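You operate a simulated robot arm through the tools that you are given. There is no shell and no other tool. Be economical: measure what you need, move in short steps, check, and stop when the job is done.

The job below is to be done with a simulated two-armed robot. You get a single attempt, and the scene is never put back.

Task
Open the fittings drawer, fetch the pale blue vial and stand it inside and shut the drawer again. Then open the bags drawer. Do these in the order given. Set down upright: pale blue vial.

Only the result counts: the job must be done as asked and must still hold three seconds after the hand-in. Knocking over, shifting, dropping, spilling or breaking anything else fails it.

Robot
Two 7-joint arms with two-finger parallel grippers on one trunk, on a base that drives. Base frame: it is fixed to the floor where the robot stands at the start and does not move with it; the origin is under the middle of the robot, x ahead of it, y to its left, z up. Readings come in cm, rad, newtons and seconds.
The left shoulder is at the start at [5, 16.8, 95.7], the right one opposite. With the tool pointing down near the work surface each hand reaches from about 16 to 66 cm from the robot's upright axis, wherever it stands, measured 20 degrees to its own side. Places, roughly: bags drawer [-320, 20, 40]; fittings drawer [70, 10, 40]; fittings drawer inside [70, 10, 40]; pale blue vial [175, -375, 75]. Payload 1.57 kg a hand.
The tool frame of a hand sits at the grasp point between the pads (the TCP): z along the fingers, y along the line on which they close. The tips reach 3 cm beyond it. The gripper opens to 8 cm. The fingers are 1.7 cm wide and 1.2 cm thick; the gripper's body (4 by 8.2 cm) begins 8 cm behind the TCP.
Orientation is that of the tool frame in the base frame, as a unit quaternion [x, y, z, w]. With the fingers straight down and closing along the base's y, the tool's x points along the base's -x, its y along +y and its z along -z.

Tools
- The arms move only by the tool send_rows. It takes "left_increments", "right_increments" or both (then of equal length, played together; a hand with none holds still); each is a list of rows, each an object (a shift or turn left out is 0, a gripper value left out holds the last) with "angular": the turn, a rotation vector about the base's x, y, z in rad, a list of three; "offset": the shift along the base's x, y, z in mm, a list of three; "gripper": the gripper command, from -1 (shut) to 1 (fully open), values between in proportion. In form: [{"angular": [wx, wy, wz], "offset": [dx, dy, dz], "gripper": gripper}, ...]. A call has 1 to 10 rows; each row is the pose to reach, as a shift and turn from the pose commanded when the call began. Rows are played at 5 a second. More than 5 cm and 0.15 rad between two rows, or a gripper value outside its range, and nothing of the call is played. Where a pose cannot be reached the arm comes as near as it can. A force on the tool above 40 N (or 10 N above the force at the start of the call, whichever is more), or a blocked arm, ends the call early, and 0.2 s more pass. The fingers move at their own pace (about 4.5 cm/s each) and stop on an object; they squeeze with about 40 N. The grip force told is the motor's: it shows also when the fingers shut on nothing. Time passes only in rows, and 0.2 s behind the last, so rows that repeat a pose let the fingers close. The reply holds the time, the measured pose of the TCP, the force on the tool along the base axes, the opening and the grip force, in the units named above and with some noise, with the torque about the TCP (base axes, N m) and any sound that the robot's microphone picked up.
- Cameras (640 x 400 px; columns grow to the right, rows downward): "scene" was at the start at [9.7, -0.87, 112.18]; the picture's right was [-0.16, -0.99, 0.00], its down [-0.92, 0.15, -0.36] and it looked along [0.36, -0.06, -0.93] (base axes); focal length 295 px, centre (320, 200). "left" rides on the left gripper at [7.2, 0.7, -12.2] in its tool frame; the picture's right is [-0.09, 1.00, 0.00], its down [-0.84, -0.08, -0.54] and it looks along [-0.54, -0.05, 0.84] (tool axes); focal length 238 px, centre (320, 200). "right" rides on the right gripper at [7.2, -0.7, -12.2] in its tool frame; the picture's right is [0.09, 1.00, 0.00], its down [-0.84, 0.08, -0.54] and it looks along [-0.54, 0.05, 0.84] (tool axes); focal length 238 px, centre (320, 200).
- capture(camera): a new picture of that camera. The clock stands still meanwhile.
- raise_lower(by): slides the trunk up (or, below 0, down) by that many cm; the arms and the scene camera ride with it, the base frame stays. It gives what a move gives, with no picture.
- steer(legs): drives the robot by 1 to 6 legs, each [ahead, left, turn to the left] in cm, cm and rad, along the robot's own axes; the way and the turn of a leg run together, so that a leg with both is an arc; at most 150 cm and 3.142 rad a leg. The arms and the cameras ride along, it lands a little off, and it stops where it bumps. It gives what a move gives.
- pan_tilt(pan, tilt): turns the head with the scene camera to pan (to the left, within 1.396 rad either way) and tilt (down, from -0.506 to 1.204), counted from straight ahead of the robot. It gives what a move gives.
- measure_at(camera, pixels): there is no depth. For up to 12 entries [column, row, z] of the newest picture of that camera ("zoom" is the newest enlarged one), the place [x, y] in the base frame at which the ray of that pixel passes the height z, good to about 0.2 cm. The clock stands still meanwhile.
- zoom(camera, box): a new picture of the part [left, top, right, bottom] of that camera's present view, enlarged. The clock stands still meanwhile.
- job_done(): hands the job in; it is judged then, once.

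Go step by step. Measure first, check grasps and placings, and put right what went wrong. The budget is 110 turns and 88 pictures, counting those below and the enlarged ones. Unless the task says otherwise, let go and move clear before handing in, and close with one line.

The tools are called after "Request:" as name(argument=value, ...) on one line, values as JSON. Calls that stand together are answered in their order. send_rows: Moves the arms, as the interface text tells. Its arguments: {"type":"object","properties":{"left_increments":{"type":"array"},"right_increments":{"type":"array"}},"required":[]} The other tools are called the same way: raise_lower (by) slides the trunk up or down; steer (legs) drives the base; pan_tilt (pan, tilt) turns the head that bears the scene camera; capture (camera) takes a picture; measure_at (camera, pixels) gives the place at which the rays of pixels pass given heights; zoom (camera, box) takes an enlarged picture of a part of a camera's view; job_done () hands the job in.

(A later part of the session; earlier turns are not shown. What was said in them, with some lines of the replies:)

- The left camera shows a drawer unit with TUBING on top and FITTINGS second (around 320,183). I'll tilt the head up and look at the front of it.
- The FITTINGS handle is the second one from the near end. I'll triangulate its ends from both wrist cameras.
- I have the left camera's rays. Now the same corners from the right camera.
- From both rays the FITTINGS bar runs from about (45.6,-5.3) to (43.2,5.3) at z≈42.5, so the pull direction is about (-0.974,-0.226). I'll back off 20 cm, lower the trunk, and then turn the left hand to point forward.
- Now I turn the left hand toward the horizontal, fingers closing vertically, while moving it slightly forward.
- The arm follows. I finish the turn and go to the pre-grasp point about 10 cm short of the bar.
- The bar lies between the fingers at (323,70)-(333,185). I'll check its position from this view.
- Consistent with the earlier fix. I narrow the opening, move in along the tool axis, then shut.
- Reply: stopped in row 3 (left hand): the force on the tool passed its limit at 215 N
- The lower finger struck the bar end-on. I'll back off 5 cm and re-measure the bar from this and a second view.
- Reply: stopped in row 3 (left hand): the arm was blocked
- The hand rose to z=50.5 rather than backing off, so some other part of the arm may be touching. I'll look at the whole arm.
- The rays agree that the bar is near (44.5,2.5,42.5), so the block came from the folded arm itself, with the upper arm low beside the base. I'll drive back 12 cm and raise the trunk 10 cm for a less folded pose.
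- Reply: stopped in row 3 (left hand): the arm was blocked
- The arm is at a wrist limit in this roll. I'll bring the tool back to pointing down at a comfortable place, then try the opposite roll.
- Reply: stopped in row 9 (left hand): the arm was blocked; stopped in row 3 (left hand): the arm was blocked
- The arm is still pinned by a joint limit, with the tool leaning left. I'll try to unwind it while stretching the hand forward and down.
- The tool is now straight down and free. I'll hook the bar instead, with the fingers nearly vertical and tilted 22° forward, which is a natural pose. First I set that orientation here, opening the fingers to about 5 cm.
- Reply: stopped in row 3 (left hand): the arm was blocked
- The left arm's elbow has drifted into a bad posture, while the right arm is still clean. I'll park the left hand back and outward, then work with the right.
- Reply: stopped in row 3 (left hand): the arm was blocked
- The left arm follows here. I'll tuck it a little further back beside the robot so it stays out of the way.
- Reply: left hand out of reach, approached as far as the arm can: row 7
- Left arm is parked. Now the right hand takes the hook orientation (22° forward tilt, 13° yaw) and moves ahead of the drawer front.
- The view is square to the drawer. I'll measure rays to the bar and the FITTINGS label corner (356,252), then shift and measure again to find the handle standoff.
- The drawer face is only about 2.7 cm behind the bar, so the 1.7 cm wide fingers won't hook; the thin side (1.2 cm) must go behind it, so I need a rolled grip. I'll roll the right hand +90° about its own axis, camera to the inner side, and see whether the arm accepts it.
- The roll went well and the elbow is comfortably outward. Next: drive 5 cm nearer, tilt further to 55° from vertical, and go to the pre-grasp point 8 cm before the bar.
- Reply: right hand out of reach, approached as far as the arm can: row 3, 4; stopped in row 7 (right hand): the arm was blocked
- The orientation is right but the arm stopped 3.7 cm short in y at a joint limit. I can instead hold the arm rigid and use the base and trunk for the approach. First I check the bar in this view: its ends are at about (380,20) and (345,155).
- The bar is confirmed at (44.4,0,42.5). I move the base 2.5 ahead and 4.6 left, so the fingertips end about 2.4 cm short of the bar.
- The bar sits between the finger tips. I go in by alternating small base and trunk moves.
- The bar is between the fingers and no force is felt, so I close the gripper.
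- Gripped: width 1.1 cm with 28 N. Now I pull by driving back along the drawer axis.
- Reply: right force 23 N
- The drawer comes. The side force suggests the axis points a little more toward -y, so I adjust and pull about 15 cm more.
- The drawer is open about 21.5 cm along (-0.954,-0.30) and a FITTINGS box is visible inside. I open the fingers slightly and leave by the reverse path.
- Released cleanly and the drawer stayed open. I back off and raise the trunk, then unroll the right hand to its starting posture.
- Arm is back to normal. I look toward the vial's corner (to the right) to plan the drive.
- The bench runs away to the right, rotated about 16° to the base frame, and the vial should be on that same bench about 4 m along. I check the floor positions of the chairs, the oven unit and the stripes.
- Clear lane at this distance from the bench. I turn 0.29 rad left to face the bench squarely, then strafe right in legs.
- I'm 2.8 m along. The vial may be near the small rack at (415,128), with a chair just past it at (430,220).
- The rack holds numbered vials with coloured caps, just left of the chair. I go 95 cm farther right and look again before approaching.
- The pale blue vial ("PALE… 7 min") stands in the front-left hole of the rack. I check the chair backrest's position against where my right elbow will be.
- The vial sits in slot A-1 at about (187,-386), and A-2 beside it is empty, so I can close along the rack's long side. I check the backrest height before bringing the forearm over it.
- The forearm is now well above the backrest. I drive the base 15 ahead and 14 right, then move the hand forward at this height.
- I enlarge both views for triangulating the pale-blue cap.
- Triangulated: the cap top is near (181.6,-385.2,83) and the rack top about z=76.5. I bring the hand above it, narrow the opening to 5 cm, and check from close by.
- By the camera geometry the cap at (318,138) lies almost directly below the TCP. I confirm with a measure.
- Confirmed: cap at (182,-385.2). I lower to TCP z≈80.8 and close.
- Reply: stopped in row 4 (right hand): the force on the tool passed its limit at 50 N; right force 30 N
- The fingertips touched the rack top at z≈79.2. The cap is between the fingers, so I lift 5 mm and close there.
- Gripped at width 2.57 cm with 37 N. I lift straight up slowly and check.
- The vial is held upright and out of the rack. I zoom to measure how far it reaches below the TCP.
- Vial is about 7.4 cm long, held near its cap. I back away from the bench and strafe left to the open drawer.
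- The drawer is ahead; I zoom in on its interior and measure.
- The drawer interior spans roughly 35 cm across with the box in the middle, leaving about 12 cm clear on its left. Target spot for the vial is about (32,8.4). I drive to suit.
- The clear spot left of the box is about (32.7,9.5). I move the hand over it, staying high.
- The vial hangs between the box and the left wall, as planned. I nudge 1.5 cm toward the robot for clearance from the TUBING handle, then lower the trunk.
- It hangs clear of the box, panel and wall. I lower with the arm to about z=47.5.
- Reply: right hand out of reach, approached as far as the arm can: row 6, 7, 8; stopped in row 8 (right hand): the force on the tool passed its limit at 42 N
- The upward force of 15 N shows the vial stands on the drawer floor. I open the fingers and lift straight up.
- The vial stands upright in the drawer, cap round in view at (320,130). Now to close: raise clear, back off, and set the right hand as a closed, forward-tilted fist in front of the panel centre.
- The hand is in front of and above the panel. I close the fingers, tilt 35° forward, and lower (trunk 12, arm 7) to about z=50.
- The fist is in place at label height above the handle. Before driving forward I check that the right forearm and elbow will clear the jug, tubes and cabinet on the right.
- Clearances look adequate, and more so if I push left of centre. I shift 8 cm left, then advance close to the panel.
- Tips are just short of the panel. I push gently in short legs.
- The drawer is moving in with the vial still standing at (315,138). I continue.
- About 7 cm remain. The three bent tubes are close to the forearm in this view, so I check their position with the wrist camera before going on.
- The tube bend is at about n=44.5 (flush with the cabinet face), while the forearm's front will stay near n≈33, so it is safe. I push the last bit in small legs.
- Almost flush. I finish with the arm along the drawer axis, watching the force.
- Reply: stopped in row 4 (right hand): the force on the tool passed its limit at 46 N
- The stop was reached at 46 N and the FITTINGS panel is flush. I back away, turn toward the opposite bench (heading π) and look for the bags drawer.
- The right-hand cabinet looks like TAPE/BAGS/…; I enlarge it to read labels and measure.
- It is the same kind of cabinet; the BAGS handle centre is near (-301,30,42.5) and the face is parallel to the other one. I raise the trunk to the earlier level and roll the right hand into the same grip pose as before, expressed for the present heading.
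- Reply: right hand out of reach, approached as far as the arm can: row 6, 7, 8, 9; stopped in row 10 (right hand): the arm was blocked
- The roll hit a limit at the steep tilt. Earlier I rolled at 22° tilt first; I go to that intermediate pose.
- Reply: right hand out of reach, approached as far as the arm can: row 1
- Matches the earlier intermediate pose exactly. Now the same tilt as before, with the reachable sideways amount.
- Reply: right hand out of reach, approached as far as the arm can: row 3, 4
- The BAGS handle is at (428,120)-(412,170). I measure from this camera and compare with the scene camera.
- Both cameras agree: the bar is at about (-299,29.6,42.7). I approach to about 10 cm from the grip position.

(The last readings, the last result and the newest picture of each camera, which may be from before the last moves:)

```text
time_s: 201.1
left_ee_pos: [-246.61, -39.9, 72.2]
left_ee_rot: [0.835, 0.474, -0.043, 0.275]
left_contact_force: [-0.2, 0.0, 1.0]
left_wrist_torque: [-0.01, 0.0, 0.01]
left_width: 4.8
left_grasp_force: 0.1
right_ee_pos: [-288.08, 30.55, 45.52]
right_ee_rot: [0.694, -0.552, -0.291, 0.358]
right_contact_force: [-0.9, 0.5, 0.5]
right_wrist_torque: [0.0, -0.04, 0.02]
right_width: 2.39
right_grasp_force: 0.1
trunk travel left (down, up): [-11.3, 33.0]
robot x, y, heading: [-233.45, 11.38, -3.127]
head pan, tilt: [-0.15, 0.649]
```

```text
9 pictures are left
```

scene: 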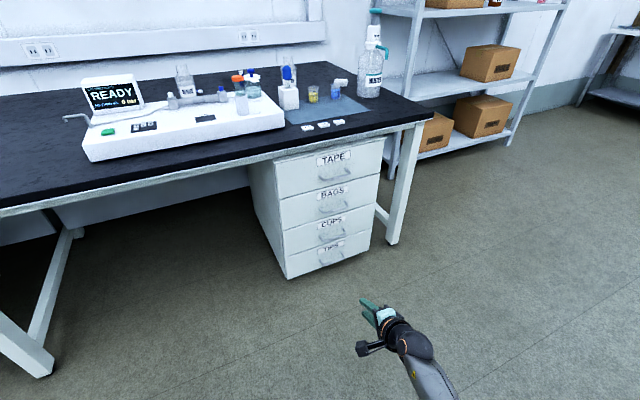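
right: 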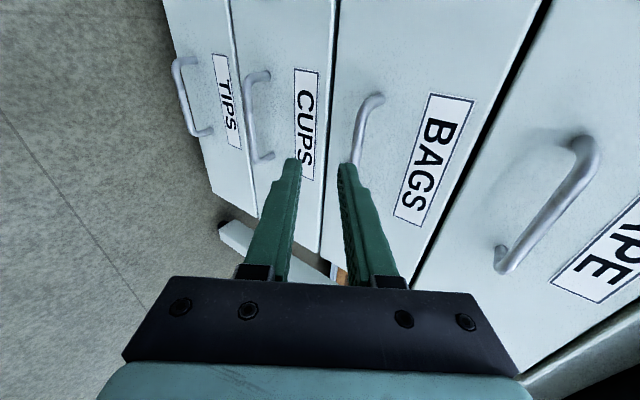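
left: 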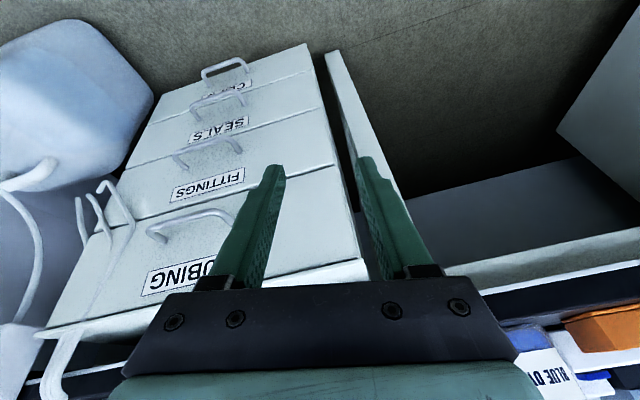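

Request:
measure_at(camera="right", pixels=[[358, 130, 42], [358, 130, 42.7], [358, 130, 43.5], [362, 108, 42.7], [353, 158, 42.7], [497, 265, 57.4], [580, 160, 57.4], [497, 265, 58], [580, 160, 58]])

```text
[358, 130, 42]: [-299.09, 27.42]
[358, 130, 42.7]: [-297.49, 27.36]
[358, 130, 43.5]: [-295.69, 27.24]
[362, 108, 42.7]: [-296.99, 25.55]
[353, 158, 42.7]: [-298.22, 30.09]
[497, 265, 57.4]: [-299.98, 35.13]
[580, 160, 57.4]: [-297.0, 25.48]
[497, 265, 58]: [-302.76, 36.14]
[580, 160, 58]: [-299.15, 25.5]
```

The TAPE bar ends give a centre of (-298.5,30.3), which fits the BAGS bar at z≈42.6. I approach with the same alternating steps that worked before.

Request:
steer(legs=[[5.9, 0, 0], [1.6, 0, 0]])

Request:
raise_lower(by=-1.2)

Request:
capture(camera="right")

```text
time_s: 202.4
left_ee_pos: [-254.07, -40.25, 72.12]
left_ee_rot: [0.835, 0.475, -0.042, 0.275]
left_contact_force: [-0.3, -0.1, -0.3]
left_wrist_torque: [-0.03, 0.0, -0.04]
left_width: 4.79
left_grasp_force: 0.1
right_ee_pos: [-295.75, 30.18, 45.55]
right_ee_rot: [0.695, -0.551, -0.291, 0.359]
right_contact_force: [0.1, -0.3, 0.3]
right_wrist_torque: [0.05, 0.0, -0.01]
right_width: 2.39
right_grasp_force: 0.1
trunk travel left (down, up): [-11.3, 33.0]
robot x, y, heading: [-240.79, 10.94, -3.127]
head pan, tilt: [-0.15, 0.649]
```

```text
time_s: 203.0
left_ee_pos: [-254.01, -40.15, 71.03]
left_ee_rot: [0.834, 0.475, -0.044, 0.275]
left_contact_force: [0.0, 0.4, 0.5]
left_wrist_torque: [0.01, 0.0, -0.02]
left_width: 4.81
left_grasp_force: 0.1
right_ee_pos: [-295.75, 30.26, 44.32]
right_ee_rot: [0.694, -0.552, -0.291, 0.359]
right_contact_force: [-0.7, 0.4, 0.4]
right_wrist_torque: [-0.01, 0.03, 0.0]
right_width: 2.44
right_grasp_force: 0.0
trunk travel left (down, up): [-10.1, 34.2]
robot x, y, heading: [-241.32, 10.91, -3.13]
head pan, tilt: [-0.15, 0.649]
```

```text
8 pictures are left
```

right: 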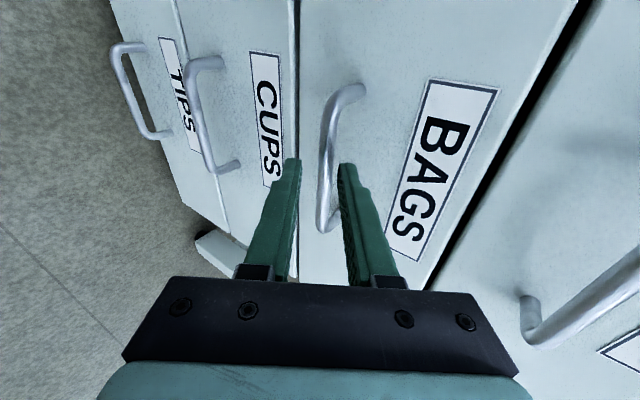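

Nearly identical to the earlier view just before the grip. One more step forward and down, then close.

Request:
steer(legs=[[1.5, 0, 0]])

Request:
raise_lower(by=-1.2)

Request:
send_rows(right_increments=[{"gripper": -1}, {"gripper": -1}, {"gripper": -1}])

Request:
capture(camera="right")

```text
time_s: 203.8
left_ee_pos: [-255.46, -40.2, 71.04]
left_ee_rot: [0.834, 0.476, -0.043, 0.276]
left_contact_force: [-0.3, 0.8, -0.2]
left_wrist_torque: [-0.01, -0.01, 0.0]
left_width: 4.77
left_grasp_force: 0.1
right_ee_pos: [-297.13, 30.3, 44.26]
right_ee_rot: [0.696, -0.551, -0.29, 0.358]
right_contact_force: [-0.5, 0.4, 0.2]
right_wrist_torque: [0.01, 0.01, -0.01]
right_width: 2.41
right_grasp_force: 0.1
trunk travel left (down, up): [-10.1, 34.2]
robot x, y, heading: [-242.51, 10.85, -3.123]
head pan, tilt: [-0.15, 0.649]
```

```text
time_s: 204.4
left_ee_pos: [-255.49, -40.23, 69.83]
left_ee_rot: [0.834, 0.477, -0.043, 0.275]
left_contact_force: [0.1, 1.1, -0.3]
left_wrist_torque: [0.0, -0.04, 0.0]
left_width: 4.81
left_grasp_force: 0.1
right_ee_pos: [-297.12, 30.31, 43.27]
right_ee_rot: [0.695, -0.551, -0.29, 0.359]
right_contact_force: [-0.7, 0.6, 0.3]
right_wrist_torque: [0.0, 0.0, -0.01]
right_width: 2.41
right_grasp_force: 0.0
trunk travel left (down, up): [-8.9, 35.4]
robot x, y, heading: [-242.11, 11.24, -3.126]
head pan, tilt: [-0.15, 0.649]
```

```text
time_s: 205.2
left_ee_pos: [-255.42, -40.27, 69.84]
left_ee_rot: [0.834, 0.476, -0.043, 0.274]
left_contact_force: [-0.1, -0.4, 0.2]
left_wrist_torque: [0.0, 0.0, -0.01]
left_width: 4.8
left_grasp_force: 0.0
right_ee_pos: [-297.4, 30.3, 43.62]
right_ee_rot: [0.694, -0.548, -0.294, 0.361]
right_contact_force: [-2.6, -2.0, 18.2]
right_wrist_torque: [0.22, 0.32, 0.4]
right_width: 1.13
right_grasp_force: 29.0
trunk travel left (down, up): [-8.9, 35.4]
robot x, y, heading: [-242.37, 11.13, -3.128]
head pan, tilt: [-0.15, 0.649]
```

```text
7 pictures are left
```

right: 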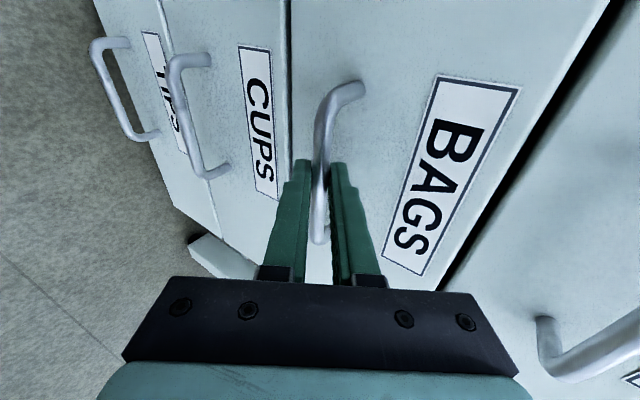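

Gripped (1.13 cm, 29 N). I pull along the drawer normal.

Request:
steer(legs=[[-6.7, -2.0, 0], [-6.7, -2.1, 0], [-7.2, -2.2, 0]])

Request:
capture(camera="scene")

```text
time_s: 207.5
left_ee_pos: [-234.96, -33.56, 69.73]
left_ee_rot: [0.835, 0.476, -0.044, 0.274]
left_contact_force: [-0.1, -0.6, 0.1]
left_wrist_torque: [-0.02, 0.01, 0.03]
left_width: 4.8
left_grasp_force: 0.0
right_ee_pos: [-276.95, 36.57, 43.56]
right_ee_rot: [0.695, -0.548, -0.292, 0.362]
right_contact_force: [6.0, -15.5, 24.1]
right_wrist_torque: [0.13, 0.32, 0.65]
right_width: 1.13
right_grasp_force: 27.9
trunk travel left (down, up): [-8.9, 35.4]
robot x, y, heading: [-222.05, 17.39, -3.124]
head pan, tilt: [-0.15, 0.649]
```

```text
6 pictures are left
```

scene: 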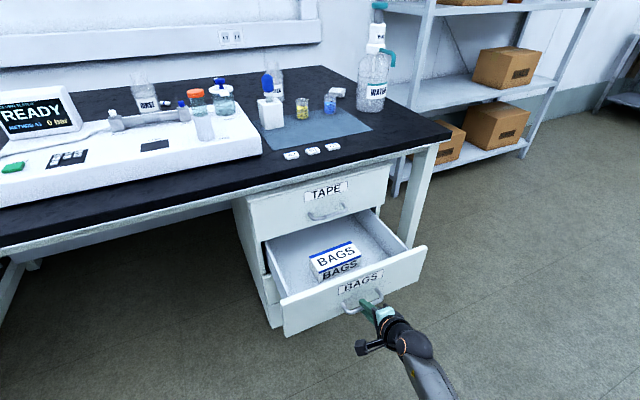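

The BAGS drawer is open about 21 cm. I pull a few centimetres more to be sure it counts as open.

Request:
steer(legs=[[-3.8, -1.1, 0]])

Request:
capture(camera="right")

```text
time_s: 208.3
left_ee_pos: [-231.34, -32.42, 69.74]
left_ee_rot: [0.834, 0.476, -0.044, 0.275]
left_contact_force: [0.2, 0.5, -0.5]
left_wrist_torque: [0.0, 0.02, 0.0]
left_width: 4.83
left_grasp_force: 0.0
right_ee_pos: [-273.37, 37.72, 43.6]
right_ee_rot: [0.694, -0.548, -0.293, 0.362]
right_contact_force: [1.5, -1.4, 11.0]
right_wrist_torque: [0.29, 0.2, 0.4]
right_width: 1.09
right_grasp_force: 28.8
trunk travel left (down, up): [-8.9, 35.4]
robot x, y, heading: [-218.26, 18.56, -3.126]
head pan, tilt: [-0.15, 0.649]
```

```text
5 pictures are left
```

right: 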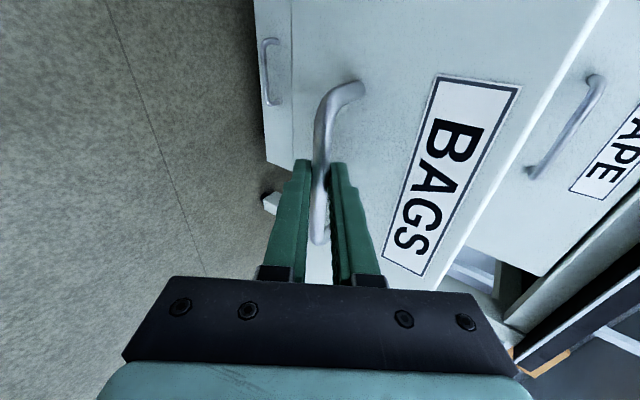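

Open about 25 cm. I release and back off by the same path as before.

Request:
send_rows(right_increments=[{"gripper": -0.4}, {"gripper": -0.4}, {"gripper": -0.4}])

Request:
raise_lower(by=0.9)

Request:
steer(legs=[[-1.6, -0.4, 0]])

Request:
capture(camera="right")

```text
time_s: 209.2
left_ee_pos: [-231.51, -32.4, 69.82]
left_ee_rot: [0.834, 0.476, -0.043, 0.275]
left_contact_force: [1.0, 0.0, 0.2]
left_wrist_torque: [0.0, -0.01, 0.01]
left_width: 4.8
left_grasp_force: 0.1
right_ee_pos: [-273.37, 37.78, 43.65]
right_ee_rot: [0.695, -0.549, -0.293, 0.361]
right_contact_force: [-0.1, 0.1, 0.0]
right_wrist_torque: [-0.03, -0.04, -0.01]
right_width: 2.41
right_grasp_force: 0.1
trunk travel left (down, up): [-8.9, 35.4]
robot x, y, heading: [-218.03, 18.88, -3.123]
head pan, tilt: [-0.15, 0.649]
```

```text
time_s: 209.7
left_ee_pos: [-231.36, -32.48, 70.71]
left_ee_rot: [0.835, 0.476, -0.044, 0.275]
left_contact_force: [0.5, -0.4, 0.4]
left_wrist_torque: [0.01, 0.0, 0.01]
left_width: 4.79
left_grasp_force: 0.1
right_ee_pos: [-273.32, 37.76, 44.49]
right_ee_rot: [0.694, -0.549, -0.292, 0.362]
right_contact_force: [0.3, -0.4, 0.1]
right_wrist_torque: [0.0, 0.04, 0.01]
right_width: 2.47
right_grasp_force: 0.3
trunk travel left (down, up): [-9.8, 34.5]
robot x, y, heading: [-218.1, 18.38, -3.122]
head pan, tilt: [-0.15, 0.649]
```

```text
time_s: 210.5
left_ee_pos: [-229.95, -32.06, 70.72]
left_ee_rot: [0.834, 0.476, -0.043, 0.276]
left_contact_force: [-0.2, 0.3, -1.1]
left_wrist_torque: [-0.02, 0.01, -0.02]
left_width: 4.78
left_grasp_force: 0.0
right_ee_pos: [-271.8, 38.15, 44.52]
right_ee_rot: [0.695, -0.548, -0.293, 0.362]
right_contact_force: [-0.6, 0.0, 0.4]
right_wrist_torque: [0.0, 0.02, 0.0]
right_width: 2.4
right_grasp_force: 0.0
trunk travel left (down, up): [-9.8, 34.5]
robot x, y, heading: [-216.69, 19.2, -3.124]
head pan, tilt: [-0.15, 0.649]
```

```text
4 pictures are left
```

right: 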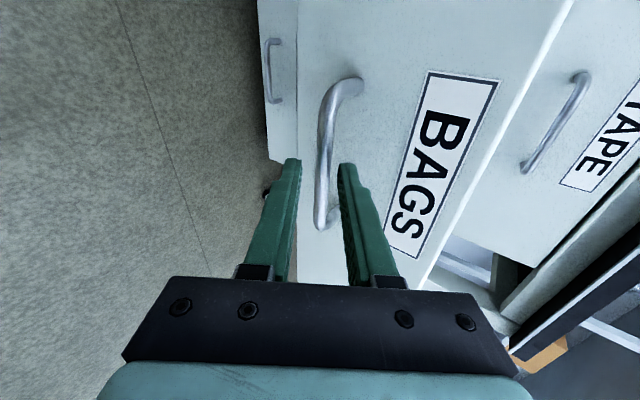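

The handle is free between the fingers. I back away fully and take a last look at the drawer.

Request:
steer(legs=[[-25, -2, 0]])

Request:
capture(camera="scene")

```text
time_s: 212.3
left_ee_pos: [-205.11, -29.55, 70.73]
left_ee_rot: [0.835, 0.474, -0.044, 0.275]
left_contact_force: [0.5, -0.3, 0.1]
left_wrist_torque: [0.03, -0.03, -0.03]
left_width: 4.81
left_grasp_force: 0.0
right_ee_pos: [-246.7, 40.79, 44.33]
right_ee_rot: [0.694, -0.55, -0.293, 0.362]
right_contact_force: [-0.4, -0.2, 0.4]
right_wrist_torque: [0.04, -0.02, -0.03]
right_width: 2.41
right_grasp_force: 0.1
trunk travel left (down, up): [-9.8, 34.5]
robot x, y, heading: [-191.96, 21.39, -3.13]
head pan, tilt: [-0.15, 0.649]
```

```text
3 pictures are left
```

scene: 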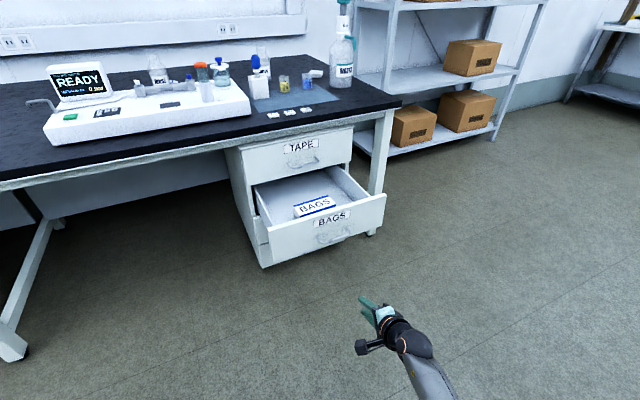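

The BAGS drawer stays open and clear. With pictures to spare, I turn to confirm the FITTINGS drawer is still shut.

Request:
steer(legs=[[-15, 0, 0], [0, 0, 1.95]])

Request:
pan_tilt(pan=1.1, tilt=0.3)

Request:
zoom(camera="scene", box=[220, 120, 420, 260])

```text
time_s: 218.3
left_ee_pos: [-124.47, 27.58, 70.77]
left_ee_rot: [0.084, 0.957, 0.201, 0.192]
left_contact_force: [0.1, 0.8, 0.6]
left_wrist_torque: [-0.02, -0.01, -0.03]
left_width: 4.77
left_grasp_force: 0.1
right_ee_pos: [-175.19, -36.38, 44.4]
right_ee_rot: [0.846, 0.26, 0.132, 0.447]
right_contact_force: [-0.3, 0.7, -0.3]
right_wrist_torque: [-0.01, 0.02, 0.0]
right_width: 2.39
right_grasp_force: 0.0
trunk travel left (down, up): [-9.8, 34.5]
robot x, y, heading: [-176.93, 21.33, -1.193]
head pan, tilt: [-0.15, 0.649]
```

```text
time_s: 219.8
left_ee_pos: [-124.59, 27.72, 70.77]
left_ee_rot: [0.083, 0.957, 0.201, 0.192]
left_contact_force: [-0.8, 0.4, -0.2]
left_wrist_torque: [0.02, -0.01, -0.01]
left_width: 4.8
left_grasp_force: 0.0
right_ee_pos: [-175.18, -36.44, 44.4]
right_ee_rot: [0.846, 0.26, 0.132, 0.447]
right_contact_force: [0.7, 0.8, 0.8]
right_wrist_torque: [0.02, 0.02, -0.01]
right_width: 2.41
right_grasp_force: 0.0
trunk travel left (down, up): [-9.8, 34.5]
robot x, y, heading: [-176.89, 22.0, -1.192]
head pan, tilt: [1.1, 0.3]
```

```text
2.86 times, centred on (320, 190) of scene
```

zoom: 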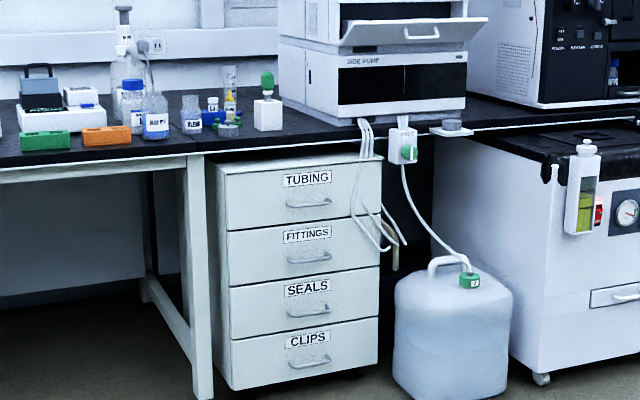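

The FITTINGS drawer is shut flush and nothing around it has been disturbed, so I hand in.

Request:
job_done()

```text
The job is handed in.
```

I put the pale blue vial in the fittings drawer, shut that drawer, and then opened the bags drawer about 25 cm. The vial was upright when I let go and still standing partway through closing. I couldn't see inside once the drawer was shut.
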